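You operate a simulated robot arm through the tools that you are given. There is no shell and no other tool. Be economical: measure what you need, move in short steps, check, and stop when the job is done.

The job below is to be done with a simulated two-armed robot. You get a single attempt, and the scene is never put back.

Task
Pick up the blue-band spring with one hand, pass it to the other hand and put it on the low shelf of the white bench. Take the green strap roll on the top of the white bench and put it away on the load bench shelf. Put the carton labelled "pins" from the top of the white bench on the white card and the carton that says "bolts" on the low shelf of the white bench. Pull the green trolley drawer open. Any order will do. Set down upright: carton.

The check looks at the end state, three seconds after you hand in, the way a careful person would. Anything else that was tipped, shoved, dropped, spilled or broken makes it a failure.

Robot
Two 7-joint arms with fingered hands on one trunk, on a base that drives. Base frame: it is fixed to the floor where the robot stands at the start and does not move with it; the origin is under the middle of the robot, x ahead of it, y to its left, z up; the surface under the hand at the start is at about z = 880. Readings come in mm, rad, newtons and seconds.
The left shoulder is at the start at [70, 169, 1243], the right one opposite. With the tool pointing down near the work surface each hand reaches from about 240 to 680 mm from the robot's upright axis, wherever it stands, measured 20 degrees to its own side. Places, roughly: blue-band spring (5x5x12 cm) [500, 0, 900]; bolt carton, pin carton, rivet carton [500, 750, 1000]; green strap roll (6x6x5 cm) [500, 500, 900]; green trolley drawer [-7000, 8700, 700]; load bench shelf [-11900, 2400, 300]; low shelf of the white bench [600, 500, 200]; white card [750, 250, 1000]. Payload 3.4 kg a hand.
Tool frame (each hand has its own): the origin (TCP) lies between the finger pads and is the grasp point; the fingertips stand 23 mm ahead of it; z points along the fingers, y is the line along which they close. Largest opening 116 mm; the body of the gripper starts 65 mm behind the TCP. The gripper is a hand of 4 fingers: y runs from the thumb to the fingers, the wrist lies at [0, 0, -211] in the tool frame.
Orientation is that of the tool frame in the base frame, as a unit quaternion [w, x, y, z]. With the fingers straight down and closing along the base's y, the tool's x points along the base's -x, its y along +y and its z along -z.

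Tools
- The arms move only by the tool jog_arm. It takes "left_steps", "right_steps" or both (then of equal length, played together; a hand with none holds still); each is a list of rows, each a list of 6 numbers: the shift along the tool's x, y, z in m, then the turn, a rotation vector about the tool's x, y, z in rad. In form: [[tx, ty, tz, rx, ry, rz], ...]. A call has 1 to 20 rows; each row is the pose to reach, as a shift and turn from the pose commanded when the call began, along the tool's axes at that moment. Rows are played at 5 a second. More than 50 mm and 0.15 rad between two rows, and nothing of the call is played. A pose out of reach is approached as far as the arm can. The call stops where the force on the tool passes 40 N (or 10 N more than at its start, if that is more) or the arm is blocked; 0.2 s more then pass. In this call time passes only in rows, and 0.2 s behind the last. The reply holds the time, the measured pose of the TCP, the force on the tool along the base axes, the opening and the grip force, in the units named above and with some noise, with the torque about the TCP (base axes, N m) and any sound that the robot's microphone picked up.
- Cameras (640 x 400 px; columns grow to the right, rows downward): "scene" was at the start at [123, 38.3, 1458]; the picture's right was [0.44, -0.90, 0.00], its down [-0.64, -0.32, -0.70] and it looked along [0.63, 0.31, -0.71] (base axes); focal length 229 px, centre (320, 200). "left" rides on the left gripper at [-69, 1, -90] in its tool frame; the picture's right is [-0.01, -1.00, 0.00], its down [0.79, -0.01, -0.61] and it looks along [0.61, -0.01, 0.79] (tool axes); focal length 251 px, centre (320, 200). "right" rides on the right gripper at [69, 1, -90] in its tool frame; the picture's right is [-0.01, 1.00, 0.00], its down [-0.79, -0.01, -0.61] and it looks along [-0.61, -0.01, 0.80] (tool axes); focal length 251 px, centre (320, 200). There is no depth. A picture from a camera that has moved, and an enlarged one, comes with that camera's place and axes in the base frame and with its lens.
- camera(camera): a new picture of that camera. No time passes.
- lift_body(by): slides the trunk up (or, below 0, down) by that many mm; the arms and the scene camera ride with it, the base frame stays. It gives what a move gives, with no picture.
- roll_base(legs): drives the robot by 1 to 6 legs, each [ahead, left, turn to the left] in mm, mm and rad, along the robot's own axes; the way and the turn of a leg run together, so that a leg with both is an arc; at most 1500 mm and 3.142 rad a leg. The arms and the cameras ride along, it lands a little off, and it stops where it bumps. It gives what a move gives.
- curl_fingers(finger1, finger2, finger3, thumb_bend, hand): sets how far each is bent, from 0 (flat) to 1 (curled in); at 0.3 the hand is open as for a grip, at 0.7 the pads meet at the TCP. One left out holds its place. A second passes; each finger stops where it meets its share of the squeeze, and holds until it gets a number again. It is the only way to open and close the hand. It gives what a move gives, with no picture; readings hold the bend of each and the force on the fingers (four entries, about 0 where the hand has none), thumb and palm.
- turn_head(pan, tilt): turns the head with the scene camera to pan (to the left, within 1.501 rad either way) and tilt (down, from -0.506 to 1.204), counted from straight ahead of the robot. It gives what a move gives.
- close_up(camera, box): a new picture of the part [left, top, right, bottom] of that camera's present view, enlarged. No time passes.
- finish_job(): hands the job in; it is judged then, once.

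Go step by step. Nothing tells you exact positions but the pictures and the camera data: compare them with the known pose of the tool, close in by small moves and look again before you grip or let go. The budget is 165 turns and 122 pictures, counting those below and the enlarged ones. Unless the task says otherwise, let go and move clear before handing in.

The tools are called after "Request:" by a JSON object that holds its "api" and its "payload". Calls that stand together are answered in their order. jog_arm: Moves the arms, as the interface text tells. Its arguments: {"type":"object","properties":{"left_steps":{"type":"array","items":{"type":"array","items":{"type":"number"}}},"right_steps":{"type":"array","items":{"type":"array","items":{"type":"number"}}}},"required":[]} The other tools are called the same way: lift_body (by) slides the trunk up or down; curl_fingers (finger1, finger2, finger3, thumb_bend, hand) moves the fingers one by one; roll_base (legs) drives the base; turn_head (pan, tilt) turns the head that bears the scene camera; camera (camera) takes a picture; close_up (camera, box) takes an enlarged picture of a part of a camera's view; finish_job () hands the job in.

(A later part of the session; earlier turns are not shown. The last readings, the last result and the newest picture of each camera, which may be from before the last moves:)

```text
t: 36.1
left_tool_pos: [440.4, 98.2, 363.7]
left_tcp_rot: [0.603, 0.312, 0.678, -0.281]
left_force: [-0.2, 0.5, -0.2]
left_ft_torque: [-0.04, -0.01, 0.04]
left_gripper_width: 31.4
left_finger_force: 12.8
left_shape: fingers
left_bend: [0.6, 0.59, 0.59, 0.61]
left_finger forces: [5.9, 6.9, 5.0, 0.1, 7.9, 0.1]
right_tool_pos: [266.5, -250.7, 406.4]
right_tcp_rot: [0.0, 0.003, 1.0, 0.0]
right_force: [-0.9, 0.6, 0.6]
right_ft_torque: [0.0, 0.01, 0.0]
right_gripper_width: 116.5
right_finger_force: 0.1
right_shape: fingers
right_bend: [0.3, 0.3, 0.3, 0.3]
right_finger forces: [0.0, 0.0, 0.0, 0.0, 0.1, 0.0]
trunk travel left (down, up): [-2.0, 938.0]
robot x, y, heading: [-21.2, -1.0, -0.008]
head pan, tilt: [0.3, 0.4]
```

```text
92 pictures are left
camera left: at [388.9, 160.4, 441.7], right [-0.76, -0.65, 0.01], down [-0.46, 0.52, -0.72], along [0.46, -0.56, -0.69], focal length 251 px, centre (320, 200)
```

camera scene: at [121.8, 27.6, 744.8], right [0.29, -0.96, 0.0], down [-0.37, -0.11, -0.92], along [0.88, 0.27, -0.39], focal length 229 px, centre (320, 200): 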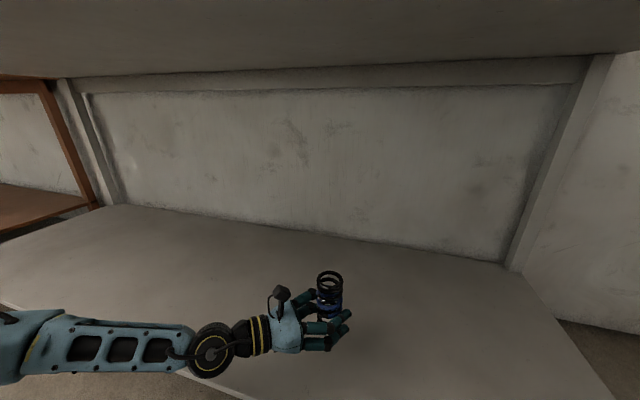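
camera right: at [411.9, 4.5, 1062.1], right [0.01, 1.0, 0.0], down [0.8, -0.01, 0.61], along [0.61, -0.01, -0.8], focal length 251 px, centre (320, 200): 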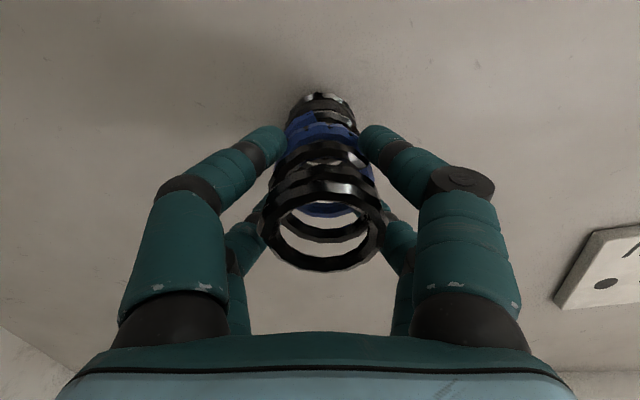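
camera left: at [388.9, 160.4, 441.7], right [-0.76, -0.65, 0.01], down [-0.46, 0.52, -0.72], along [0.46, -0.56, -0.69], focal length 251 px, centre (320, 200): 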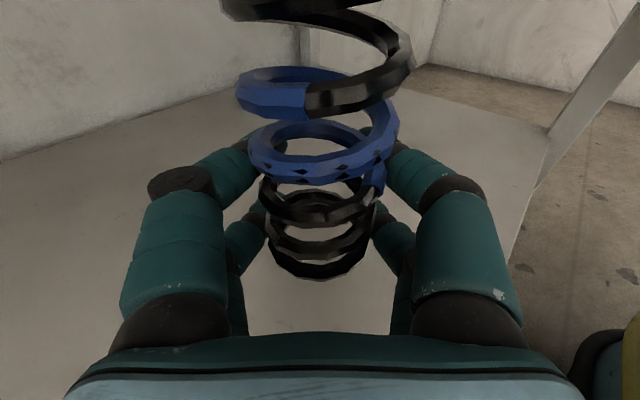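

The spring is over the shelf at about (440, 98). I lower the arm, with the force guard telling when the spring touches.

Request:
{"api": "jog_arm", "payload": {"left_steps": [[0.025, 0, 0.003, 0, 0, 0], [0.05, 0, 0.006, 0, 0, 0], [0.075, 0, 0.009, 0, 0, 0], [0.1, 0.001, 0.0115, 0, 0, 0]]}}

Request:
{"api": "camera", "payload": {"camera": "scene"}}

Request:
{"api": "camera", "payload": {"camera": "left"}}

```text
t: 37.1
left_tool_pos: [439.6, 99.8, 263.1]
left_tcp_rot: [0.604, 0.312, 0.678, -0.281]
left_force: [0.5, -1.0, 0.2]
left_ft_torque: [0.0, -0.02, 0.01]
left_gripper_width: 30.8
left_finger_force: 13.7
left_shape: fingers
left_bend: [0.6, 0.59, 0.59, 0.61]
left_finger forces: [5.9, 6.7, 5.0, 0.0, 8.2, 0.0]
right_tool_pos: [267.0, -251.4, 405.4]
right_tcp_rot: [0.0, 0.004, 1.0, 0.0]
right_force: [-0.1, -0.9, 0.3]
right_ft_torque: [-0.01, -0.03, 0.0]
right_gripper_width: 116.8
right_finger_force: 0.0
right_shape: fingers
right_bend: [0.3, 0.3, 0.3, 0.3]
right_finger forces: [0.0, 0.0, 0.0, 0.0, 0.0, 0.0]
trunk travel left (down, up): [-2.0, 938.0]
robot x, y, heading: [-16.4, -2.7, -0.011]
head pan, tilt: [0.3, 0.4]
```

```text
91 pictures are left
camera scene: at [121.8, 27.6, 744.9], right [0.29, -0.96, 0.0], down [-0.37, -0.11, -0.92], along [0.88, 0.27, -0.39], focal length 229 px, centre (320, 200)
```

scene: 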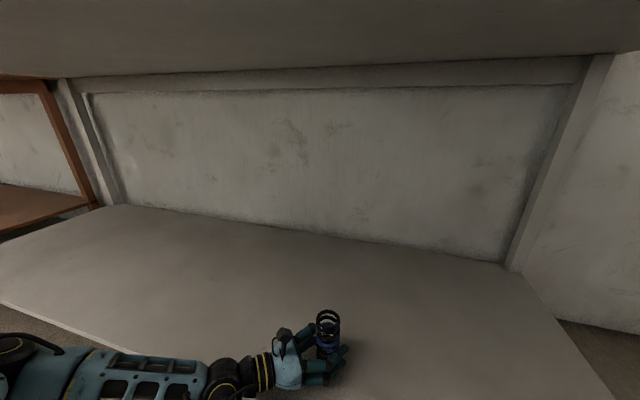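

```text
90 pictures are left
camera left: at [388.6, 161.9, 340.8], right [-0.76, -0.65, 0.01], down [-0.46, 0.52, -0.72], along [0.46, -0.55, -0.69], focal length 251 px, centre (320, 200)
```

left: 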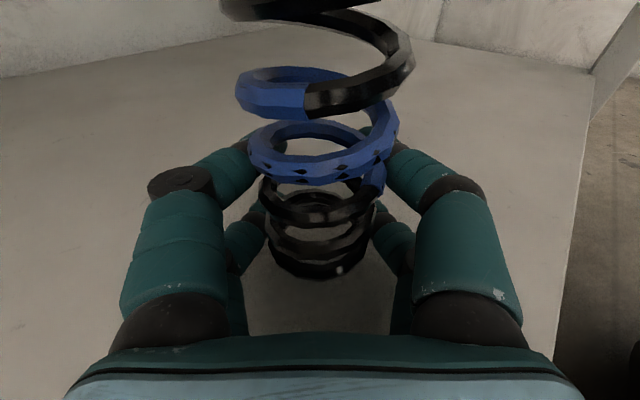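

The spring is about 25 mm above the shelf. I lower in small steps.

Request:
{"api": "jog_arm", "payload": {"left_steps": [[0.008, 0, 0.001, 0, 0, 0], [0.014, 0, 0.0015, 0, 0, 0], [0.02, 0, 0.0023, 0, 0, 0], [0.023, 0, 0.0027, 0, 0, 0]]}}

Request:
{"api": "close_up", "payload": {"camera": "scene", "box": [240, 280, 400, 400]}}

```text
t: 38.1
left_tool_pos: [440.0, 98.7, 246.3]
left_tcp_rot: [0.608, 0.312, 0.674, -0.28]
left_force: [-4.9, 3.7, 33.6]
left_ft_torque: [-0.22, -0.03, 0.02]
left_gripper_width: 30.7
left_finger_force: 23.4
left_shape: fingers
left_bend: [0.6, 0.6, 0.6, 0.61]
left_finger forces: [5.6, 16.4, 17.9, 0.0, 8.5, 0.0]
right_tool_pos: [265.6, -251.9, 408.4]
right_tcp_rot: [0.002, 0.003, 1.0, 0.0]
right_force: [-0.1, -0.7, -0.4]
right_ft_torque: [0.0, 0.02, 0.0]
right_gripper_width: 116.7
right_finger_force: 0.0
right_shape: fingers
right_bend: [0.3, 0.3, 0.3, 0.3]
right_finger forces: [0.1, 0.1, 0.0, 0.0, 0.0, 0.1]
trunk travel left (down, up): [-2.0, 938.0]
robot x, y, heading: [-15.0, 0.5, -0.002]
head pan, tilt: [0.3, 0.4]
```

```text
3.33 times, centred on (320, 340) of scene
camera zoom: at [119.1, 27.2, 746.1], right [0.29, -0.96, 0.0], down [-0.37, -0.11, -0.92], along [0.88, 0.27, -0.39], focal length 763 px, centre (320, -267)
```

zoom: 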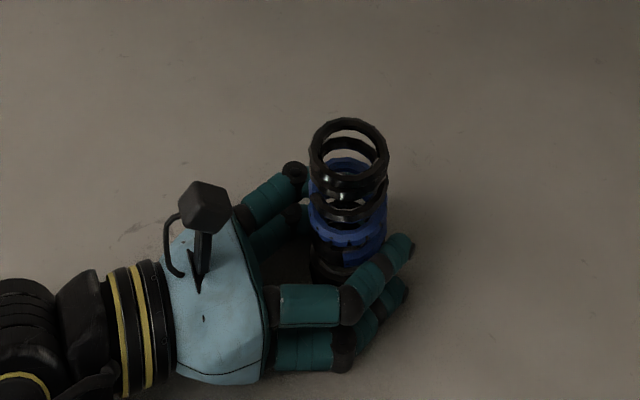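

There is contact at 34 N. I back up slightly to relieve the press before letting go.

Request:
{"api": "jog_arm", "payload": {"left_steps": [[-0.004, 0, -0.0005, 0, 0, 0], [-0.007, 0, -0.0008, 0, 0, 0]]}}

Request:
{"api": "camera", "payload": {"camera": "left"}}

```text
t: 38.7
left_tool_pos: [440.0, 99.8, 246.6]
left_tcp_rot: [0.603, 0.313, 0.678, -0.281]
left_force: [0.5, -1.7, 10.7]
left_ft_torque: [-0.11, -0.15, 0.03]
left_gripper_width: 30.9
left_finger_force: 17.9
left_shape: fingers
left_bend: [0.6, 0.59, 0.6, 0.61]
left_finger forces: [5.6, 12.5, 9.5, 0.1, 8.2, 0.1]
right_tool_pos: [266.6, -252.1, 405.6]
right_tcp_rot: [0.0, 0.003, 1.0, 0.0]
right_force: [0.5, -0.2, 0.7]
right_ft_torque: [-0.01, 0.02, 0.01]
right_gripper_width: 116.7
right_finger_force: 0.1
right_shape: fingers
right_bend: [0.3, 0.3, 0.3, 0.3]
right_finger forces: [0.0, 0.0, 0.0, 0.0, 0.0, 0.0]
trunk travel left (down, up): [-2.0, 938.0]
robot x, y, heading: [-20.9, -0.5, -0.009]
head pan, tilt: [0.3, 0.4]
```

```text
88 pictures are left
camera left: at [389.2, 161.3, 325.1], right [-0.76, -0.65, 0.01], down [-0.46, 0.52, -0.72], along [0.46, -0.55, -0.69], focal length 251 px, centre (320, 200)
```

left: 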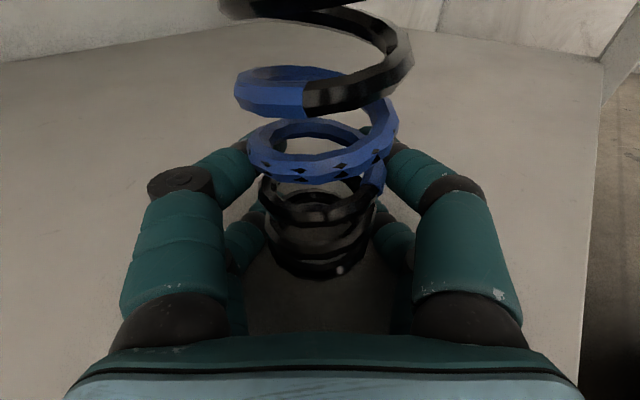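

A light press remains with the spring standing on the shelf. I open the left hand.

Request:
{"api": "curl_fingers", "payload": {"hand": "left", "finger1": 0.5, "finger2": 0.5, "finger3": 0.5, "thumb_bend": 0.5}}

Request:
{"api": "curl_fingers", "payload": {"hand": "left", "finger1": 0.3, "finger2": 0.3, "finger3": 0.3, "thumb_bend": 0.3}}

Request:
{"api": "camera", "payload": {"camera": "left"}}

```text
t: 39.7
left_tool_pos: [439.8, 99.6, 247.8]
left_tcp_rot: [0.603, 0.313, 0.677, -0.282]
left_force: [-0.6, 0.0, 4.7]
left_ft_torque: [0.01, -0.03, -0.01]
left_gripper_width: 57.5
left_finger_force: 2.1
left_shape: fingers
left_bend: [0.5, 0.54, 0.53, 0.5]
left_finger forces: [0.0, 2.8, 1.8, 0.0, 0.0, 0.0]
right_tool_pos: [267.7, -252.8, 404.8]
right_tcp_rot: [0.001, 0.004, 1.0, 0.001]
right_force: [-0.2, 0.2, 0.0]
right_ft_torque: [-0.01, -0.01, -0.03]
right_gripper_width: 116.4
right_finger_force: 0.1
right_shape: fingers
right_bend: [0.3, 0.3, 0.3, 0.3]
right_finger forces: [0.0, 0.0, 0.0, 0.0, 0.0, 0.0]
trunk travel left (down, up): [-2.0, 938.0]
robot x, y, heading: [-17.0, 0.4, -0.006]
head pan, tilt: [0.3, 0.4]
```

```text
t: 40.7
left_tool_pos: [441.0, 99.8, 248.0]
left_tcp_rot: [0.604, 0.312, 0.678, -0.281]
left_force: [-0.3, -0.5, 1.2]
left_ft_torque: [0.0, -0.05, 0.0]
left_gripper_width: 116.7
left_finger_force: 0.5
left_shape: fingers
left_bend: [0.3, 0.32, 0.31, 0.3]
left_finger forces: [0.1, 1.3, 0.4, 0.0, 0.0, 0.0]
right_tool_pos: [266.9, -251.9, 406.0]
right_tcp_rot: [0.0, 0.004, 1.0, 0.0]
right_force: [0.3, -0.1, -0.4]
right_ft_torque: [0.0, 0.0, 0.01]
right_gripper_width: 116.5
right_finger_force: 0.0
right_shape: fingers
right_bend: [0.3, 0.3, 0.3, 0.3]
right_finger forces: [0.0, 0.1, 0.0, 0.1, 0.0, 0.1]
trunk travel left (down, up): [-2.0, 938.0]
robot x, y, heading: [-19.6, -1.3, -0.008]
head pan, tilt: [0.3, 0.4]
```

```text
87 pictures are left
camera left: at [389.4, 161.7, 325.6], right [-0.76, -0.65, 0.01], down [-0.46, 0.52, -0.72], along [0.46, -0.56, -0.69], focal length 251 px, centre (320, 200)
```

left: 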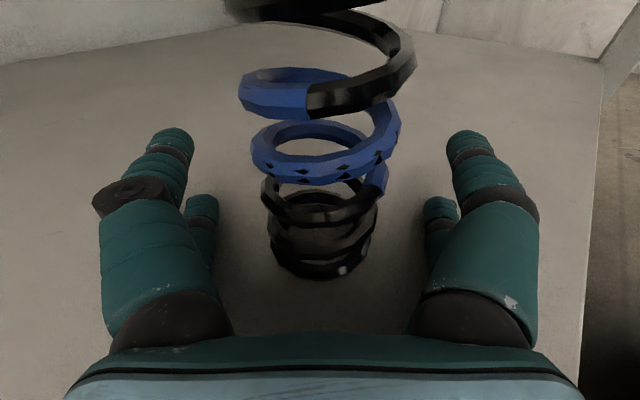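

The spring stands upright on the shelf. I draw the left hand back along its fingers.

Request:
{"api": "jog_arm", "payload": {"left_steps": [[-0.006, 0, -0.005, 0, 0, 0], [-0.008, 0, -0.04, 0, 0, 0], [-0.008, 0, -0.08, 0, 0, 0], [-0.008, 0, -0.12, 0, 0, 0]]}}

Request:
{"api": "camera", "payload": {"camera": "scene"}}

```text
t: 41.7
left_tool_pos: [362.6, 189.2, 267.6]
left_tcp_rot: [0.603, 0.313, 0.677, -0.282]
left_force: [0.5, -0.5, 0.6]
left_ft_torque: [0.01, 0.01, -0.03]
left_gripper_width: 116.7
left_finger_force: 0.1
left_shape: fingers
left_bend: [0.3, 0.3, 0.3, 0.3]
left_finger forces: [0.1, 0.0, 0.1, 0.0, 0.1, 0.0]
right_tool_pos: [267.7, -250.6, 405.4]
right_tcp_rot: [0.0, 0.004, 1.0, 0.001]
right_force: [-1.3, -0.7, 1.0]
right_ft_torque: [-0.03, -0.01, -0.02]
right_gripper_width: 116.7
right_finger_force: 0.1
right_shape: fingers
right_bend: [0.3, 0.3, 0.3, 0.3]
right_finger forces: [0.0, 0.1, 0.0, 0.0, 0.0, 0.1]
trunk travel left (down, up): [-2.0, 938.0]
robot x, y, heading: [-18.4, -1.6, -0.008]
head pan, tilt: [0.3, 0.4]
```

```text
86 pictures are left
camera scene: at [121.7, 27.5, 744.8], right [0.29, -0.96, 0.0], down [-0.37, -0.11, -0.92], along [0.88, 0.27, -0.39], focal length 229 px, centre (320, 200)
```

scene: 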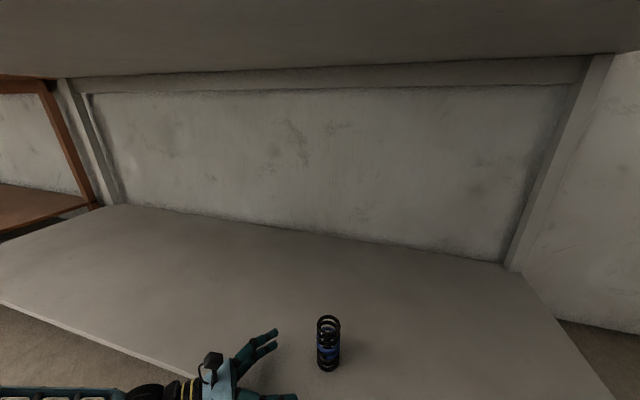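

The spring task looks done. I back off, raise the trunk, and turn the left hand to point down again.

Request:
{"api": "roll_base", "payload": {"legs": [[-340, 0, 0]]}}

Request:
{"api": "lift_body", "payload": {"by": 400}}

Request:
{"api": "lift_body", "payload": {"by": 348}}

Request:
{"api": "jog_arm", "payload": {"left_steps": [[-0.0134, 0.0043, -0.0043, -0.0528, 0.113, -0.0586], [-0.0268, 0.0087, -0.0085, -0.1057, 0.2258, -0.1172], [-0.0403, 0.013, -0.0128, -0.1585, 0.3388, -0.1758], [-0.0537, 0.0173, -0.017, -0.2113, 0.4517, -0.2343], [-0.067, 0.0217, -0.0213, -0.2642, 0.5646, -0.2929], [-0.0805, 0.026, -0.0255, -0.317, 0.6775, -0.3515], [-0.094, 0.0303, -0.0298, -0.3698, 0.7904, -0.41], [-0.1073, 0.0347, -0.034, -0.4227, 0.9033, -0.4687], [-0.1208, 0.039, -0.0383, -0.4755, 1.0163, -0.5273], [-0.1342, 0.0433, -0.0425, -0.5283, 1.1292, -0.5858], [-0.1476, 0.0477, -0.0468, -0.5812, 1.2421, -0.6444], [-0.161, 0.052, -0.051, -0.634, 1.355, -0.703]]}}

Request:
{"api": "camera", "payload": {"camera": "scene"}}

```text
t: 43.9
left_tool_pos: [29.7, 190.1, 267.1]
left_tcp_rot: [0.604, 0.313, 0.677, -0.282]
left_force: [0.6, 0.4, -0.8]
left_ft_torque: [-0.01, 0.0, 0.02]
left_gripper_width: 116.6
left_finger_force: 0.0
left_shape: fingers
left_bend: [0.3, 0.3, 0.3, 0.3]
left_finger forces: [0.0, 0.0, 0.0, 0.0, 0.0, 0.1]
right_tool_pos: [-65.9, -250.6, 405.9]
right_tcp_rot: [0.0, 0.005, 1.0, -0.001]
right_force: [-1.2, 0.4, -0.5]
right_ft_torque: [-0.01, 0.0, 0.01]
right_gripper_width: 116.9
right_finger_force: 0.0
right_shape: fingers
right_bend: [0.3, 0.3, 0.3, 0.3]
right_finger forces: [0.0, 0.0, 0.0, 0.1, 0.0, 0.1]
trunk travel left (down, up): [-2.0, 938.0]
robot x, y, heading: [-349.8, -0.0, -0.015]
head pan, tilt: [0.3, 0.4]
```

```text
t: 47.7
left_tool_pos: [31.0, 190.5, 667.1]
left_tcp_rot: [0.603, 0.314, 0.676, -0.283]
left_force: [0.0, -0.2, -0.3]
left_ft_torque: [0.0, 0.0, -0.02]
left_gripper_width: 116.6
left_finger_force: 0.1
left_shape: fingers
left_bend: [0.3, 0.3, 0.3, 0.3]
left_finger forces: [0.0, 0.0, 0.0, 0.2, 0.1, 0.0]
right_tool_pos: [-67.8, -249.6, 805.8]
right_tcp_rot: [0.0, 0.006, 1.0, 0.0]
right_force: [0.6, -1.1, 1.5]
right_ft_torque: [0.01, 0.0, 0.04]
right_gripper_width: 116.5
right_finger_force: 0.1
right_shape: fingers
right_bend: [0.3, 0.3, 0.3, 0.3]
right_finger forces: [0.1, 0.0, 0.1, 0.0, 0.0, 0.1]
trunk travel left (down, up): [-402.0, 538.0]
robot x, y, heading: [-352.6, -1.1, -0.012]
head pan, tilt: [0.3, 0.4]
```

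```text
t: 51.1
left_tool_pos: [30.2, 192.2, 1015.6]
left_tcp_rot: [0.603, 0.314, 0.677, -0.283]
left_force: [-0.4, -0.2, 0.4]
left_ft_torque: [0.02, -0.01, -0.02]
left_gripper_width: 116.6
left_finger_force: 0.0
left_shape: fingers
left_bend: [0.3, 0.3, 0.3, 0.3]
left_finger forces: [0.0, 0.1, 0.0, 0.0, 0.0, 0.0]
right_tool_pos: [-66.0, -249.9, 1154.1]
right_tcp_rot: [0.0, 0.006, 1.0, 0.0]
right_force: [0.1, -0.6, 0.5]
right_ft_torque: [-0.01, 0.01, -0.01]
right_gripper_width: 116.6
right_finger_force: 0.1
right_shape: fingers
right_bend: [0.3, 0.3, 0.3, 0.3]
right_finger forces: [0.1, 0.0, 0.0, 0.1, 0.0, 0.1]
trunk travel left (down, up): [-750.0, 190.0]
robot x, y, heading: [-349.4, -1.6, -0.011]
head pan, tilt: [0.3, 0.4]
```

```text
t: 53.7
left_tool_pos: [50.3, 250.8, 1183.1]
left_tcp_rot: [-0.001, 0.001, 1.0, 0.001]
left_force: [0.5, 0.5, 1.0]
left_ft_torque: [0.01, 0.02, 0.02]
left_gripper_width: 116.6
left_finger_force: 0.1
left_shape: fingers
left_bend: [0.3, 0.3, 0.3, 0.3]
left_finger forces: [0.0, 0.0, 0.0, 0.1, 0.0, 0.1]
left hand out of reach, approached as far as the arm can: row 3, 4, 5, 6, 7
right_tool_pos: [-65.5, -249.9, 1154.6]
right_tcp_rot: [-0.001, 0.006, 1.0, 0.0]
right_force: [-0.2, -0.2, -0.2]
right_ft_torque: [0.0, 0.02, 0.03]
right_gripper_width: 116.6
right_finger_force: 0.2
right_shape: fingers
right_bend: [0.3, 0.3, 0.3, 0.3]
right_finger forces: [0.0, 0.0, 0.0, 0.0, 0.0, 0.0]
trunk travel left (down, up): [-750.0, 190.0]
robot x, y, heading: [-351.1, 2.7, -0.012]
head pan, tilt: [0.3, 0.4]
```

```text
85 pictures are left
camera scene: at [-210.1, 29.7, 1492.7], right [0.28, -0.96, 0.0], down [-0.37, -0.11, -0.92], along [0.88, 0.26, -0.39], focal length 229 px, centre (320, 200)
```

scene: 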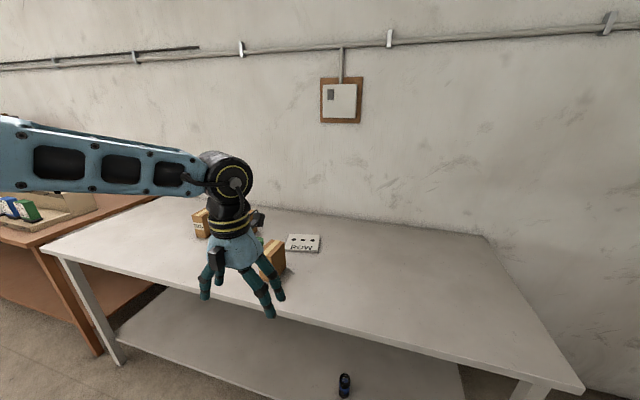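

The hand points down again. I strafe left 200 mm and drive forward to stand before the pins carton.

Request:
{"api": "roll_base", "payload": {"legs": [[0, 200, 0.012], [360, 0, 0]]}}

Request:
{"api": "turn_head", "payload": {"pan": 0.3, "tilt": 0.8}}

Request:
{"api": "camera", "payload": {"camera": "scene"}}

Request:
{"api": "camera", "payload": {"camera": "left"}}

```text
t: 57.2
left_tool_pos: [413.7, 461.9, 1184.5]
left_tcp_rot: [0.001, -0.007, 1.0, 0.0]
left_force: [-0.2, 0.2, 0.1]
left_ft_torque: [-0.01, 0.03, -0.02]
left_gripper_width: 116.8
left_finger_force: 0.0
left_shape: fingers
left_bend: [0.3, 0.3, 0.3, 0.3]
left_finger forces: [0.0, 0.1, 0.1, 0.0, 0.0, 0.0]
right_tool_pos: [303.7, -42.5, 1153.7]
right_tcp_rot: [0.001, -0.002, 1.0, 0.0]
right_force: [-1.3, -0.9, 0.2]
right_ft_torque: [0.01, -0.01, -0.03]
right_gripper_width: 116.7
right_finger_force: 0.1
right_shape: fingers
right_bend: [0.3, 0.3, 0.3, 0.3]
right_finger forces: [0.0, 0.1, 0.0, 0.1, 0.0, 0.0]
trunk travel left (down, up): [-750.0, 190.0]
robot x, y, heading: [16.5, 206.2, 0.002]
head pan, tilt: [0.3, 0.4]
```

```text
t: 58.1
left_tool_pos: [414.7, 461.4, 1184.4]
left_tcp_rot: [0.0, -0.007, 1.0, 0.0]
left_force: [0.4, 0.2, 0.7]
left_ft_torque: [0.01, 0.03, 0.01]
left_gripper_width: 116.8
left_finger_force: 0.0
left_shape: fingers
left_bend: [0.3, 0.3, 0.3, 0.3]
left_finger forces: [0.0, 0.1, 0.1, 0.1, 0.0, 0.0]
right_tool_pos: [306.4, -42.1, 1153.2]
right_tcp_rot: [0.0, -0.001, 1.0, 0.0]
right_force: [0.0, -1.0, 0.3]
right_ft_torque: [0.0, 0.0, -0.01]
right_gripper_width: 116.5
right_finger_force: 0.0
right_shape: fingers
right_bend: [0.3, 0.3, 0.3, 0.3]
right_finger forces: [0.0, 0.1, 0.0, 0.0, 0.0, 0.1]
trunk travel left (down, up): [-750.0, 190.0]
robot x, y, heading: [18.5, 209.2, 0.006]
head pan, tilt: [0.3, 0.799]
```

```text
84 pictures are left
camera scene: at [145.9, 232.7, 1457.8], right [0.3, -0.95, 0.0], down [-0.68, -0.21, -0.7], along [0.67, 0.21, -0.72], focal length 229 px, centre (320, 200)
```

scene: 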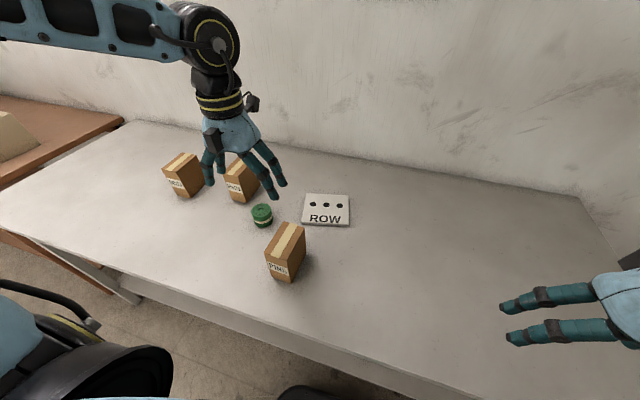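

```text
83 pictures are left
camera left: at [484.0, 461.7, 1274.1], right [0.02, -1.0, 0.0], down [-0.8, -0.02, 0.61], along [-0.61, -0.01, -0.8], focal length 251 px, centre (320, 200)
```

left: 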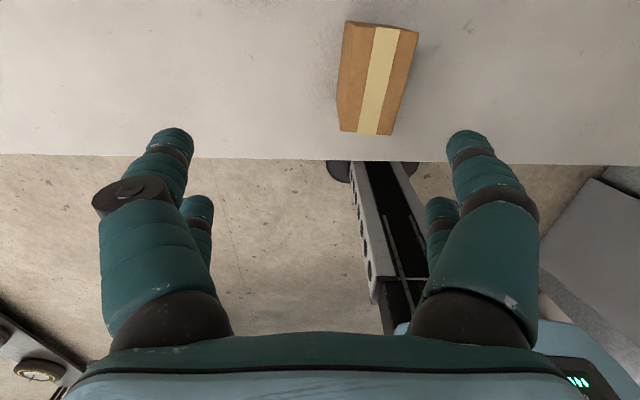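

The pins carton lies right of and ahead of the hand. I enlarge the left view to get its outline.

Request:
{"api": "close_up", "payload": {"camera": "left", "box": [300, 0, 460, 160]}}

Request:
{"api": "close_up", "payload": {"camera": "scene", "box": [150, 140, 370, 290]}}

```text
2.50 times, centred on (380, 80) of left
camera zoom: at [484.0, 461.7, 1274.1], right [0.02, -1.0, 0.0], down [-0.8, -0.02, 0.61], along [-0.61, -0.01, -0.8], focal length 629 px, centre (170, 500)
```

zoom: 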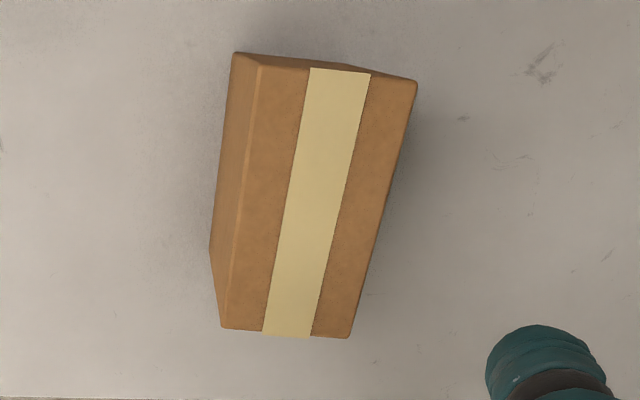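

```text
2.67 times, centred on (260, 215) of scene
camera zoom: at [145.9, 232.7, 1457.8], right [0.3, -0.95, 0.0], down [-0.68, -0.21, -0.7], along [0.67, 0.21, -0.72], focal length 611 px, centre (480, 160)
```

zoom: 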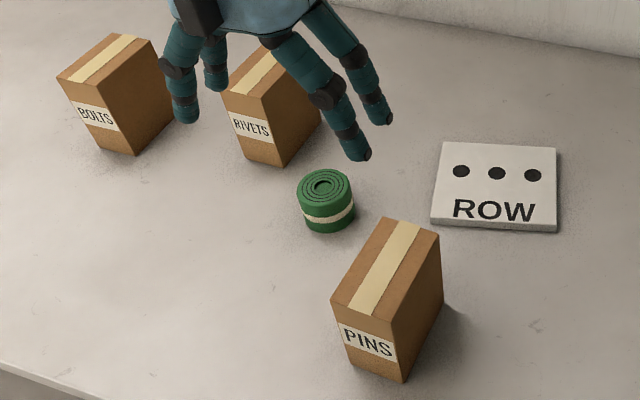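

All three labels are now read: BOLTS is the far carton. The pins carton's top is centred at about (420, 405) with yaw -3°; the card is centred at (642, 367). I move over the pins carton and start down.

Request:
{"api": "jog_arm", "payload": {"left_steps": [[-0.002, -0.02, 0.03, 0, 0, 0.03], [-0.005, -0.04, 0.06, 0, 0, 0.06], [-0.005, -0.057, 0.09, 0, 0, 0.075], [-0.005, -0.057, 0.12, 0, 0, 0.075]]}}

Request:
{"api": "camera", "payload": {"camera": "left"}}

```text
t: 59.1
left_tool_pos: [422.3, 404.1, 1063.6]
left_tcp_rot: [0.0, 0.031, 1.0, 0.0]
left_force: [-0.1, 0.5, -0.4]
left_ft_torque: [0.01, -0.01, -0.01]
left_gripper_width: 116.7
left_finger_force: 0.0
left_shape: fingers
left_bend: [0.3, 0.3, 0.3, 0.3]
left_finger forces: [0.1, 0.1, 0.0, 0.0, 0.0, 0.1]
right_tool_pos: [307.2, -41.1, 1154.7]
right_tcp_rot: [0.0, -0.002, 1.0, 0.001]
right_force: [0.1, 0.2, 0.9]
right_ft_torque: [0.03, 0.01, 0.02]
right_gripper_width: 116.9
right_finger_force: 0.0
right_shape: fingers
right_bend: [0.3, 0.3, 0.3, 0.3]
right_finger forces: [0.1, 0.0, 0.0, 0.0, 0.0, 0.1]
trunk travel left (down, up): [-750.0, 190.0]
robot x, y, heading: [19.8, 203.9, 0.002]
head pan, tilt: [0.3, 0.799]
```

```text
80 pictures are left
camera left: at [490.9, 400.5, 1153.2], right [-0.05, -1.0, 0.0], down [-0.79, 0.04, 0.61], along [-0.61, 0.03, -0.79], focal length 251 px, centre (320, 200)
```

left: 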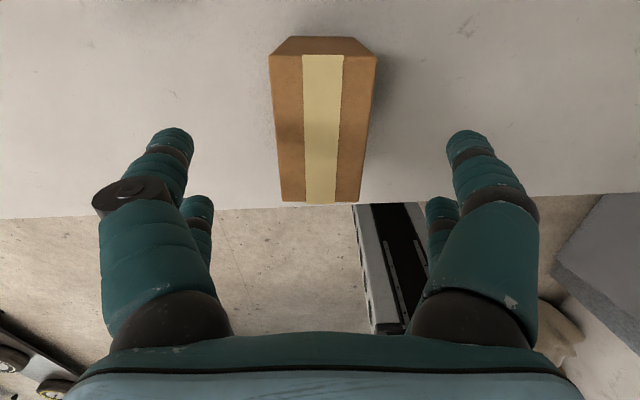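

The carton is centred between the fingers. I go down 100 mm and grip.

Request:
{"api": "jog_arm", "payload": {"left_steps": [[0, 0, 0.03, 0, 0, 0], [0, 0, 0.06, 0, 0, 0], [0, 0, 0.085, 0, 0, 0], [0, 0, 0.101, 0, 0, 0]]}}

Request:
{"api": "curl_fingers", "payload": {"hand": "left", "finger1": 0.62, "finger2": 0.62, "finger3": 0.62, "thumb_bend": 0.62}}

Request:
{"api": "camera", "payload": {"camera": "left"}}

```text
t: 60.1
left_tool_pos: [423.3, 402.2, 965.2]
left_tcp_rot: [0.0, 0.032, 0.999, -0.001]
left_force: [0.3, -0.4, 0.7]
left_ft_torque: [-0.02, 0.0, 0.01]
left_gripper_width: 117.0
left_finger_force: 0.1
left_shape: fingers
left_bend: [0.3, 0.3, 0.3, 0.3]
left_finger forces: [0.0, 0.0, 0.1, 0.0, 0.0, 0.0]
right_tool_pos: [306.7, -41.4, 1153.9]
right_tcp_rot: [0.0, -0.003, 1.0, 0.0]
right_force: [-1.0, -1.1, 0.1]
right_ft_torque: [0.01, 0.01, 0.0]
right_gripper_width: 116.7
right_finger_force: 0.2
right_shape: fingers
right_bend: [0.3, 0.3, 0.3, 0.3]
right_finger forces: [0.1, 0.0, 0.1, 0.0, 0.0, 0.0]
trunk travel left (down, up): [-750.0, 190.0]
robot x, y, heading: [18.1, 204.3, 0.001]
head pan, tilt: [0.3, 0.799]
```

```text
t: 61.1
left_tool_pos: [422.5, 402.1, 963.6]
left_tcp_rot: [0.0, 0.03, 1.0, 0.0]
left_force: [0.2, 0.2, -0.1]
left_ft_torque: [-0.01, 0.01, 0.02]
left_gripper_width: 55.9
left_finger_force: 16.7
left_shape: fingers
left_bend: [0.5, 0.5, 0.52, 0.53]
left_finger forces: [8.6, 8.3, 6.4, 0.0, 10.3, 0.0]
right_tool_pos: [306.3, -41.3, 1154.4]
right_tcp_rot: [0.0, -0.001, 1.0, 0.0]
right_force: [-0.3, 0.2, -0.3]
right_ft_torque: [0.01, -0.01, 0.03]
right_gripper_width: 116.7
right_finger_force: 0.1
right_shape: fingers
right_bend: [0.3, 0.3, 0.3, 0.3]
right_finger forces: [0.1, 0.0, 0.0, 0.0, 0.0, 0.1]
trunk travel left (down, up): [-750.0, 190.0]
robot x, y, heading: [20.1, 203.5, 0.003]
head pan, tilt: [0.3, 0.799]
```

```text
79 pictures are left
camera left: at [491.4, 397.8, 1054.2], right [-0.05, -1.0, 0.0], down [-0.79, 0.04, 0.61], along [-0.61, 0.03, -0.8], focal length 251 px, centre (320, 200)
```

left: 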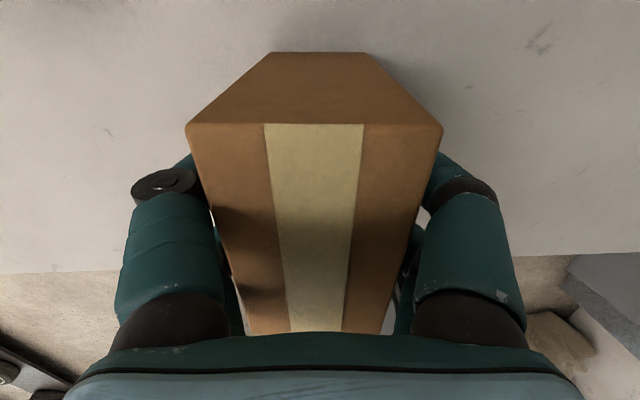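

The carton is held at about 17 N. I lift 90 mm, carry it over the card while turning to match the card's slant, and look.

Request:
{"api": "jog_arm", "payload": {"left_steps": [[0, 0, -0.02, 0, 0, 0], [0, 0, -0.05, 0, 0, 0], [0, 0, -0.09, 0, 0, 0], [-0.04, -0.004, -0.09, 0, 0, -0.05], [-0.08, -0.008, -0.09, 0, 0, -0.1], [-0.12, -0.012, -0.09, 0, 0, -0.15], [-0.16, -0.016, -0.09, 0, 0, -0.2], [-0.2, -0.02, -0.09, 0, 0, -0.25], [-0.221, -0.021, -0.09, 0, 0, -0.27]]}}

Request:
{"api": "camera", "payload": {"camera": "left"}}

Request:
{"api": "camera", "payload": {"camera": "scene"}}

```text
t: 63.1
left_tool_pos: [571.0, 412.4, 1065.0]
left_tcp_rot: [0.0, -0.104, 0.995, 0.0]
left_force: [0.5, 0.6, -3.5]
left_ft_torque: [-0.01, 0.0, -0.01]
left_gripper_width: 55.5
left_finger_force: 16.7
left_shape: fingers
left_bend: [0.5, 0.5, 0.52, 0.53]
left_finger forces: [8.6, 7.9, 6.3, 0.0, 10.3, 0.0]
left hand out of reach, approached as far as the arm can: row 7, 8, 9
right_tool_pos: [306.0, -41.8, 1154.3]
right_tcp_rot: [0.001, -0.002, 1.0, 0.0]
right_force: [0.2, -0.2, -0.3]
right_ft_torque: [0.02, 0.05, -0.02]
right_gripper_width: 116.6
right_finger_force: 0.1
right_shape: fingers
right_bend: [0.3, 0.3, 0.3, 0.3]
right_finger forces: [0.1, 0.0, 0.0, 0.1, 0.0, 0.0]
trunk travel left (down, up): [-750.0, 190.0]
robot x, y, heading: [16.4, 206.7, 0.003]
head pan, tilt: [0.3, 0.799]
```

```text
78 pictures are left
camera left: at [637.7, 426.3, 1155.2], right [0.22, -0.98, 0.0], down [-0.78, -0.17, 0.61], along [-0.59, -0.13, -0.8], focal length 251 px, centre (320, 200)
```

left: 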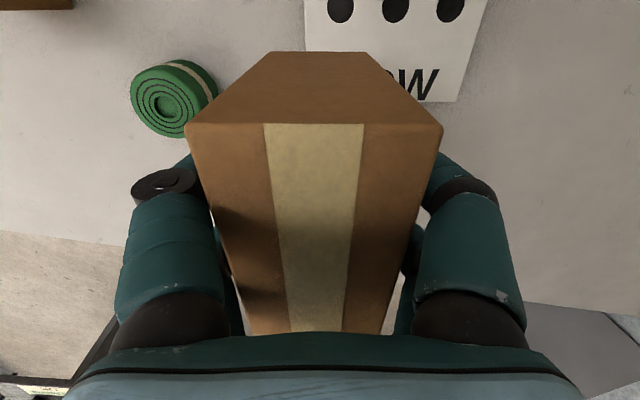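

```text
77 pictures are left
camera scene: at [146.5, 232.8, 1457.6], right [0.3, -0.95, 0.0], down [-0.68, -0.21, -0.7], along [0.66, 0.21, -0.72], focal length 229 px, centre (320, 200)
```

scene: 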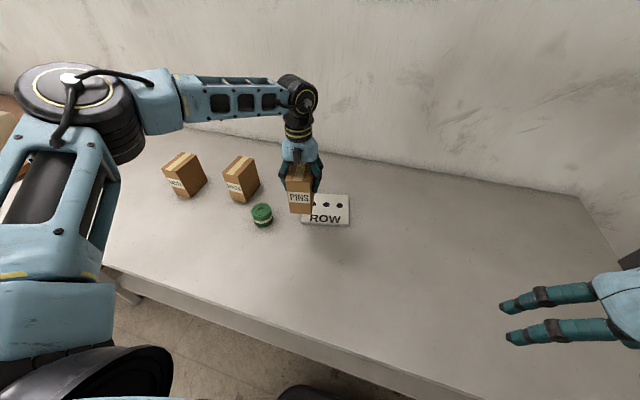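

The arm stopped short at (571, 412); the added yaw may be the cause. I try a smaller step toward the card with the yaw taken back.

Request:
{"api": "jog_arm", "payload": {"left_steps": [[-0.01, -0.01, 0, 0, 0, 0.07], [-0.02, -0.02, 0, 0, 0, 0.14], [-0.03, -0.03, 0, 0, 0, 0.21]]}}

```text
t: 63.9
left_tool_pos: [571.6, 412.3, 1073.9]
left_tcp_rot: [0.002, 0.001, 1.0, -0.001]
left_force: [-1.0, -0.7, -3.7]
left_ft_torque: [0.03, -0.01, 0.0]
left_gripper_width: 55.5
left_finger_force: 16.9
left_shape: fingers
left_bend: [0.5, 0.5, 0.52, 0.53]
left_finger forces: [8.6, 8.0, 6.5, 0.0, 10.3, 0.0]
left hand out of reach, approached as far as the arm can: row 1, 2, 3
right_tool_pos: [306.8, -41.4, 1153.8]
right_tcp_rot: [0.0, -0.002, 1.0, 0.0]
right_force: [-0.4, 0.4, -0.6]
right_ft_torque: [-0.01, 0.0, 0.01]
right_gripper_width: 116.6
right_finger_force: 0.1
right_shape: fingers
right_bend: [0.3, 0.3, 0.3, 0.3]
right_finger forces: [0.1, 0.1, 0.0, 0.0, 0.0, 0.0]
trunk travel left (down, up): [-750.0, 190.0]
robot x, y, heading: [20.0, 206.6, 0.004]
head pan, tilt: [0.3, 0.799]
```

The arm's own reach ends here, so I shift the base by (65, -45) mm to put the carton over the card.

Request:
{"api": "roll_base", "payload": {"legs": [[0, -45, 0], [65, 0, 0]]}}

Request:
{"api": "camera", "payload": {"camera": "scene"}}

Request:
{"api": "camera", "payload": {"camera": "left"}}

```text
t: 65.5
left_tool_pos: [624.9, 369.2, 1070.1]
left_tcp_rot: [-0.003, 0.002, 1.0, -0.001]
left_force: [0.5, 0.4, -3.8]
left_ft_torque: [0.02, 0.03, 0.0]
left_gripper_width: 55.5
left_finger_force: 16.7
left_shape: fingers
left_bend: [0.5, 0.5, 0.52, 0.53]
left_finger forces: [8.7, 8.1, 6.5, 0.0, 10.4, 0.0]
right_tool_pos: [361.4, -85.4, 1152.4]
right_tcp_rot: [-0.003, -0.002, 1.0, 0.0]
right_force: [-0.1, 0.5, -0.8]
right_ft_torque: [-0.03, 0.03, -0.03]
right_gripper_width: 116.7
right_finger_force: 0.0
right_shape: fingers
right_bend: [0.3, 0.3, 0.3, 0.3]
right_finger forces: [0.0, 0.0, 0.0, 0.0, 0.0, 0.0]
trunk travel left (down, up): [-750.0, 190.0]
robot x, y, heading: [69.7, 165.5, 0.003]
head pan, tilt: [0.3, 0.799]
stopped in leg 2: the robot was blocked; the commanded pose is now the measured one
```

```text
76 pictures are left
camera scene: at [202.3, 189.8, 1456.9], right [0.3, -0.95, 0.0], down [-0.69, -0.21, -0.69], along [0.66, 0.21, -0.72], focal length 229 px, centre (320, 200)
```

scene: 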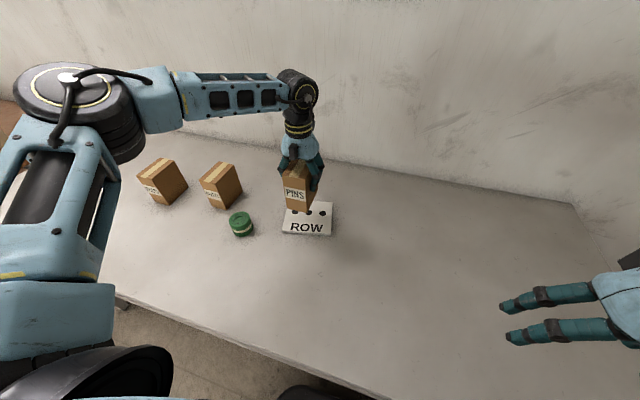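

```text
75 pictures are left
camera left: at [694.8, 368.6, 1160.4], right [0.01, -1.0, 0.0], down [-0.79, -0.01, 0.61], along [-0.61, -0.01, -0.79], focal length 251 px, centre (320, 200)
```

left: 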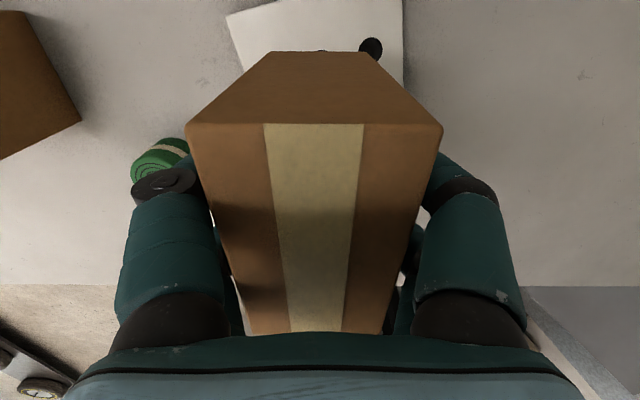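

The base touched something at x ≈ 70. I back off 10 mm and extend the arm forward while going down.

Request:
{"api": "roll_base", "payload": {"legs": [[-10, 0, 0]]}}

Request:
{"api": "jog_arm", "payload": {"left_steps": [[0, 0, 0.02, 0, 0, 0], [-0.01, 0, 0.04, 0, 0, 0], [-0.02, 0, 0.05, 0, 0, 0], [-0.03, 0, 0.05, 0, 0, 0]]}}

Request:
{"api": "close_up", "payload": {"camera": "scene", "box": [220, 120, 380, 260]}}

```text
t: 66.2
left_tool_pos: [613.0, 367.2, 1073.4]
left_tcp_rot: [0.0, 0.001, 1.0, 0.0]
left_force: [0.6, -0.2, -2.2]
left_ft_torque: [0.02, 0.02, -0.01]
left_gripper_width: 55.8
left_finger_force: 16.1
left_shape: fingers
left_bend: [0.5, 0.5, 0.52, 0.53]
left_finger forces: [8.7, 8.1, 6.5, 0.0, 10.4, 0.1]
right_tool_pos: [347.5, -85.6, 1153.0]
right_tcp_rot: [-0.002, -0.001, 1.0, 0.0]
right_force: [0.1, 0.3, 0.2]
right_ft_torque: [-0.04, 0.01, 0.05]
right_gripper_width: 116.9
right_finger_force: 0.1
right_shape: fingers
right_bend: [0.3, 0.3, 0.3, 0.3]
right_finger forces: [0.0, 0.0, 0.1, 0.0, 0.1, 0.0]
trunk travel left (down, up): [-750.0, 190.0]
robot x, y, heading: [54.9, 165.2, 0.001]
head pan, tilt: [0.3, 0.799]
```

```text
t: 67.2
left_tool_pos: [608.9, 380.5, 1035.1]
left_tcp_rot: [0.001, 0.001, 1.0, -0.001]
left_force: [-0.3, 1.2, -3.1]
left_ft_torque: [0.02, 0.02, -0.02]
left_gripper_width: 55.6
left_finger_force: 17.2
left_shape: fingers
left_bend: [0.5, 0.5, 0.52, 0.53]
left_finger forces: [8.8, 8.1, 6.3, 0.0, 10.4, 0.1]
left hand out of reach, approached as far as the arm can: row 1, 2, 3, 4
right_tool_pos: [344.4, -85.0, 1154.6]
right_tcp_rot: [0.0, -0.002, 1.0, 0.0]
right_force: [0.6, -0.1, 0.3]
right_ft_torque: [0.01, -0.02, -0.04]
right_gripper_width: 116.7
right_finger_force: 0.0
right_shape: fingers
right_bend: [0.3, 0.3, 0.3, 0.3]
right_finger forces: [0.0, 0.0, 0.0, 0.0, 0.0, 0.0]
trunk travel left (down, up): [-750.0, 190.0]
robot x, y, heading: [58.0, 161.9, 0.005]
head pan, tilt: [0.3, 0.799]
```

```text
2.86 times, centred on (300, 190) of scene
camera zoom: at [185.1, 189.1, 1457.7], right [0.3, -0.95, 0.0], down [-0.68, -0.21, -0.7], along [0.66, 0.21, -0.72], focal length 654 px, centre (377, 229)
```

zoom: 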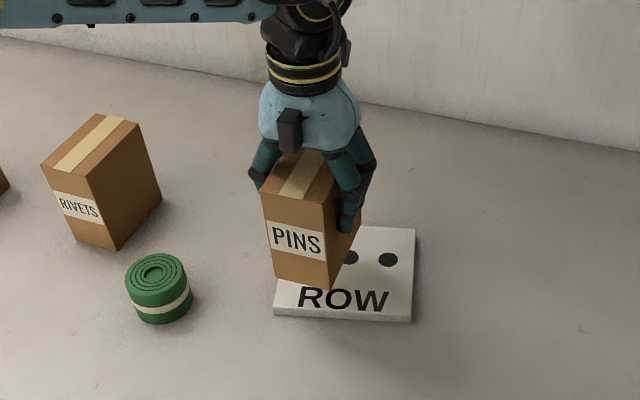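

Reaching lower makes the arm fall further short, so it is better extended at a higher relative height. I raise the hand first, and will set down by lowering the trunk.

Request:
{"api": "jog_arm", "payload": {"left_steps": [[0, 0, -0.04, 0, 0, 0], [0, 0, -0.08, 0, 0, 0], [0, 0, -0.12, 0, 0, 0], [0, 0, -0.15, 0, 0, 0]]}}

```text
t: 68.2
left_tool_pos: [608.3, 381.3, 1184.0]
left_tcp_rot: [0.001, 0.0, 1.0, 0.0]
left_force: [-0.2, -0.1, -3.0]
left_ft_torque: [-0.02, 0.0, -0.01]
left_gripper_width: 55.7
left_finger_force: 16.9
left_shape: fingers
left_bend: [0.5, 0.5, 0.52, 0.53]
left_finger forces: [8.7, 8.1, 6.5, 0.0, 10.3, 0.0]
right_tool_pos: [344.5, -84.3, 1153.1]
right_tcp_rot: [0.001, -0.001, 1.0, 0.0]
right_force: [0.7, 0.2, 0.6]
right_ft_torque: [-0.02, -0.02, -0.02]
right_gripper_width: 116.9
right_finger_force: 0.0
right_shape: fingers
right_bend: [0.3, 0.3, 0.3, 0.3]
right_finger forces: [0.1, 0.0, 0.0, 0.0, 0.0, 0.0]
trunk travel left (down, up): [-750.0, 190.0]
robot x, y, heading: [57.5, 159.8, 0.004]
head pan, tilt: [0.3, 0.799]
```

Now there is slack. I extend toward the card centre with a slight yaw.

Request:
{"api": "jog_arm", "payload": {"left_steps": [[-0.012, -0.005, 0, 0, 0, -0.07], [-0.024, -0.01, 0, 0, 0, -0.14], [-0.037, -0.015, 0, 0, 0, -0.21]]}}

```text
t: 69.0
left_tool_pos: [617.6, 382.7, 1175.3]
left_tcp_rot: [0.001, -0.104, 0.995, -0.001]
left_force: [0.4, 0.0, -2.6]
left_ft_torque: [0.02, 0.01, 0.0]
left_gripper_width: 55.5
left_finger_force: 16.8
left_shape: fingers
left_bend: [0.5, 0.5, 0.52, 0.53]
left_finger forces: [8.8, 8.0, 6.4, 0.0, 10.3, 0.0]
left hand out of reach, approached as far as the arm can: row 1, 2, 3
right_tool_pos: [345.3, -84.4, 1154.5]
right_tcp_rot: [0.0, -0.002, 1.0, 0.0]
right_force: [0.2, -0.4, -0.5]
right_ft_torque: [-0.02, 0.0, 0.02]
right_gripper_width: 116.6
right_finger_force: 0.0
right_shape: fingers
right_bend: [0.3, 0.3, 0.3, 0.3]
right_finger forces: [0.0, 0.1, 0.0, 0.0, 0.1, 0.1]
trunk travel left (down, up): [-750.0, 190.0]
robot x, y, heading: [57.3, 159.2, 0.006]
head pan, tilt: [0.3, 0.799]
```

The arm still falls about 25 mm short of the card centre. I look at the arm's shape and the card to decide.

Request:
{"api": "turn_head", "payload": {"pan": 0.5, "tilt": 0.6}}

Request:
{"api": "camera", "payload": {"camera": "scene"}}

```text
t: 69.7
left_tool_pos: [617.5, 383.6, 1176.1]
left_tcp_rot: [0.001, -0.104, 0.995, -0.001]
left_force: [-0.3, -0.2, -3.2]
left_ft_torque: [0.03, -0.02, 0.0]
left_gripper_width: 55.4
left_finger_force: 16.6
left_shape: fingers
left_bend: [0.5, 0.5, 0.52, 0.53]
left_finger forces: [8.7, 8.0, 6.5, 0.1, 10.2, 0.1]
right_tool_pos: [346.5, -84.5, 1154.1]
right_tcp_rot: [0.0, -0.002, 1.0, 0.0]
right_force: [-0.9, -0.6, 0.3]
right_ft_torque: [-0.01, -0.03, -0.01]
right_gripper_width: 116.7
right_finger_force: 0.0
right_shape: fingers
right_bend: [0.3, 0.3, 0.3, 0.3]
right_finger forces: [0.1, 0.1, 0.1, 0.0, 0.1, 0.1]
trunk travel left (down, up): [-750.0, 190.0]
robot x, y, heading: [58.9, 159.8, 0.004]
head pan, tilt: [0.499, 0.6]
```

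```text
73 pictures are left
camera scene: at [185.6, 207.6, 1474.5], right [0.48, -0.88, 0.0], down [-0.5, -0.27, -0.82], along [0.72, 0.4, -0.57], focal length 229 px, centre (320, 200)
```

scene: 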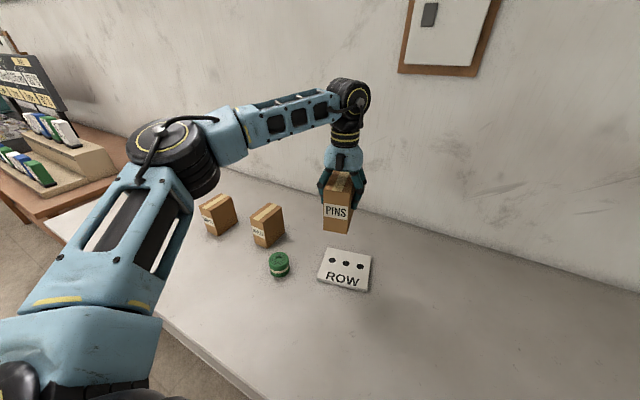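

The elbow is strongly bent, so another approach line may reach further. I try going toward the robot's middle first, then ahead.

Request:
{"api": "jog_arm", "payload": {"left_steps": [[0.02, -0.03, 0, 0, 0, 0], [0.02, -0.07, 0, 0, 0, 0], [0.0, -0.1, 0, 0, 0, 0], [-0.03, -0.1, 0, 0, 0, 0], [-0.06, -0.1, 0, 0, 0, 0]]}}

```text
t: 70.9
left_tool_pos: [601.8, 355.6, 1164.0]
left_tcp_rot: [0.001, -0.104, 0.995, -0.003]
left_force: [0.4, 0.6, -3.4]
left_ft_torque: [-0.05, 0.03, 0.0]
left_gripper_width: 55.4
left_finger_force: 16.3
left_shape: fingers
left_bend: [0.5, 0.5, 0.52, 0.53]
left_finger forces: [8.7, 8.0, 6.5, 0.0, 10.4, 0.1]
left hand out of reach, approached as far as the arm can: row 1, 2, 3, 4, 5
right_tool_pos: [345.3, -85.5, 1153.8]
right_tcp_rot: [0.0, -0.001, 1.0, -0.002]
right_force: [0.2, 0.0, 0.4]
right_ft_torque: [0.0, -0.02, 0.02]
right_gripper_width: 116.8
right_finger_force: 0.0
right_shape: fingers
right_bend: [0.3, 0.3, 0.3, 0.3]
right_finger forces: [0.0, 0.0, 0.1, 0.0, 0.1, 0.0]
trunk travel left (down, up): [-750.0, 190.0]
robot x, y, heading: [57.7, 163.7, 0.003]
head pan, tilt: [0.499, 0.6]
```

It cannot swing inward, so some joint is at an inward limit. I test swinging outward and ahead.

Request:
{"api": "jog_arm", "payload": {"left_steps": [[-0.02, 0.03, 0, 0, 0, 0], [-0.04, 0.05, 0, 0, 0, 0], [-0.06, 0.07, 0, 0, 0, 0], [-0.08, 0.08, 0, 0, 0, 0]]}}

```text
t: 71.9
left_tool_pos: [647.3, 452.9, 1160.9]
left_tcp_rot: [0.003, -0.104, 0.995, -0.002]
left_force: [0.4, -0.3, -2.4]
left_ft_torque: [-0.02, -0.02, -0.02]
left_gripper_width: 55.3
left_finger_force: 16.6
left_shape: fingers
left_bend: [0.5, 0.5, 0.52, 0.53]
left_finger forces: [8.8, 7.8, 6.4, 0.0, 10.4, 0.0]
left hand out of reach, approached as far as the arm can: row 3, 4
right_tool_pos: [345.3, -84.0, 1153.8]
right_tcp_rot: [0.0, -0.002, 1.0, 0.0]
right_force: [-0.7, 0.5, 0.3]
right_ft_torque: [-0.02, -0.01, 0.03]
right_gripper_width: 116.6
right_finger_force: 0.1
right_shape: fingers
right_bend: [0.3, 0.3, 0.3, 0.3]
right_finger forces: [0.0, 0.1, 0.1, 0.0, 0.0, 0.1]
trunk travel left (down, up): [-750.0, 190.0]
robot x, y, heading: [55.2, 162.1, 0.005]
head pan, tilt: [0.499, 0.6]
```

That worked: the hand now reaches (647, 453). I strafe the base right 84 mm to put the carton over the card and look.

Request:
{"api": "roll_base", "payload": {"legs": [[0, -84, 0]]}}

Request:
{"api": "lift_body", "payload": {"by": -110}}

Request:
{"api": "close_up", "payload": {"camera": "scene", "box": [220, 130, 420, 290]}}

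Request:
{"api": "camera", "payload": {"camera": "left"}}

```text
t: 73.0
left_tool_pos: [646.0, 375.8, 1161.1]
left_tcp_rot: [0.002, -0.105, 0.994, -0.003]
left_force: [0.2, 0.5, -3.3]
left_ft_torque: [-0.05, 0.03, 0.0]
left_gripper_width: 55.2
left_finger_force: 16.3
left_shape: fingers
left_bend: [0.5, 0.5, 0.52, 0.53]
left_finger forces: [8.8, 7.9, 6.5, 0.1, 10.3, 0.0]
right_tool_pos: [345.8, -163.5, 1154.8]
right_tcp_rot: [0.001, -0.004, 1.0, -0.002]
right_force: [0.8, 0.7, 0.5]
right_ft_torque: [-0.01, -0.03, 0.02]
right_gripper_width: 116.4
right_finger_force: 0.1
right_shape: fingers
right_bend: [0.3, 0.3, 0.3, 0.3]
right_finger forces: [0.0, 0.0, 0.0, 0.1, 0.0, 0.0]
trunk travel left (down, up): [-750.0, 190.0]
robot x, y, heading: [58.3, 81.6, 0.012]
head pan, tilt: [0.499, 0.6]
```

```text
t: 74.4
left_tool_pos: [647.2, 372.0, 1051.8]
left_tcp_rot: [0.003, -0.105, 0.994, -0.001]
left_force: [-0.5, -0.3, -2.9]
left_ft_torque: [0.0, 0.0, -0.02]
left_gripper_width: 55.4
left_finger_force: 16.8
left_shape: fingers
left_bend: [0.5, 0.5, 0.52, 0.53]
left_finger forces: [8.7, 7.9, 6.4, 0.1, 10.3, 0.0]
right_tool_pos: [345.9, -165.9, 1043.2]
right_tcp_rot: [0.0, -0.004, 1.0, 0.0]
right_force: [0.5, 1.1, 0.5]
right_ft_torque: [-0.02, 0.02, -0.01]
right_gripper_width: 116.6
right_finger_force: 0.1
right_shape: fingers
right_bend: [0.3, 0.3, 0.3, 0.3]
right_finger forces: [0.0, 0.0, 0.1, 0.0, 0.1, 0.1]
trunk travel left (down, up): [-640.0, 300.0]
robot x, y, heading: [58.4, 83.0, 0.008]
head pan, tilt: [0.499, 0.6]
```

```text
2.50 times, centred on (320, 210) of scene
camera zoom: at [185.4, 126.0, 1364.6], right [0.48, -0.88, 0.0], down [-0.49, -0.27, -0.82], along [0.72, 0.4, -0.57], focal length 573 px, centre (320, 175)
```

zoom: 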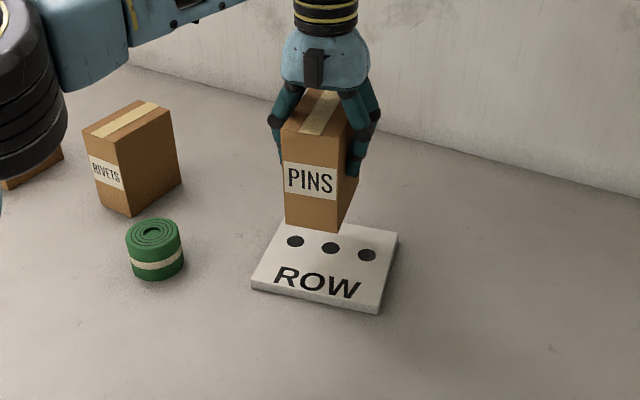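

```text
71 pictures are left
camera left: at [713.7, 386.2, 1141.1], right [0.22, -0.98, 0.0], down [-0.78, -0.17, 0.6], along [-0.59, -0.13, -0.8], focal length 251 px, centre (320, 200)
```

left: 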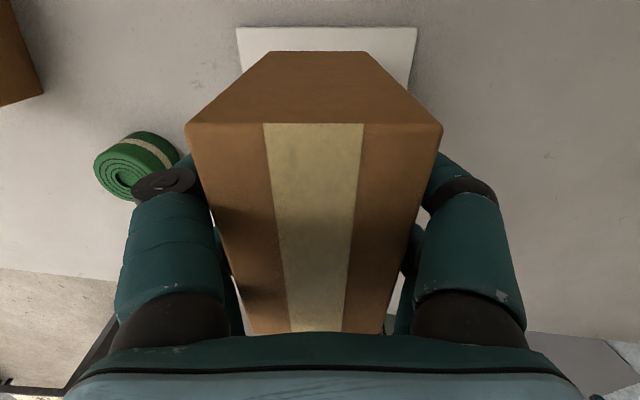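

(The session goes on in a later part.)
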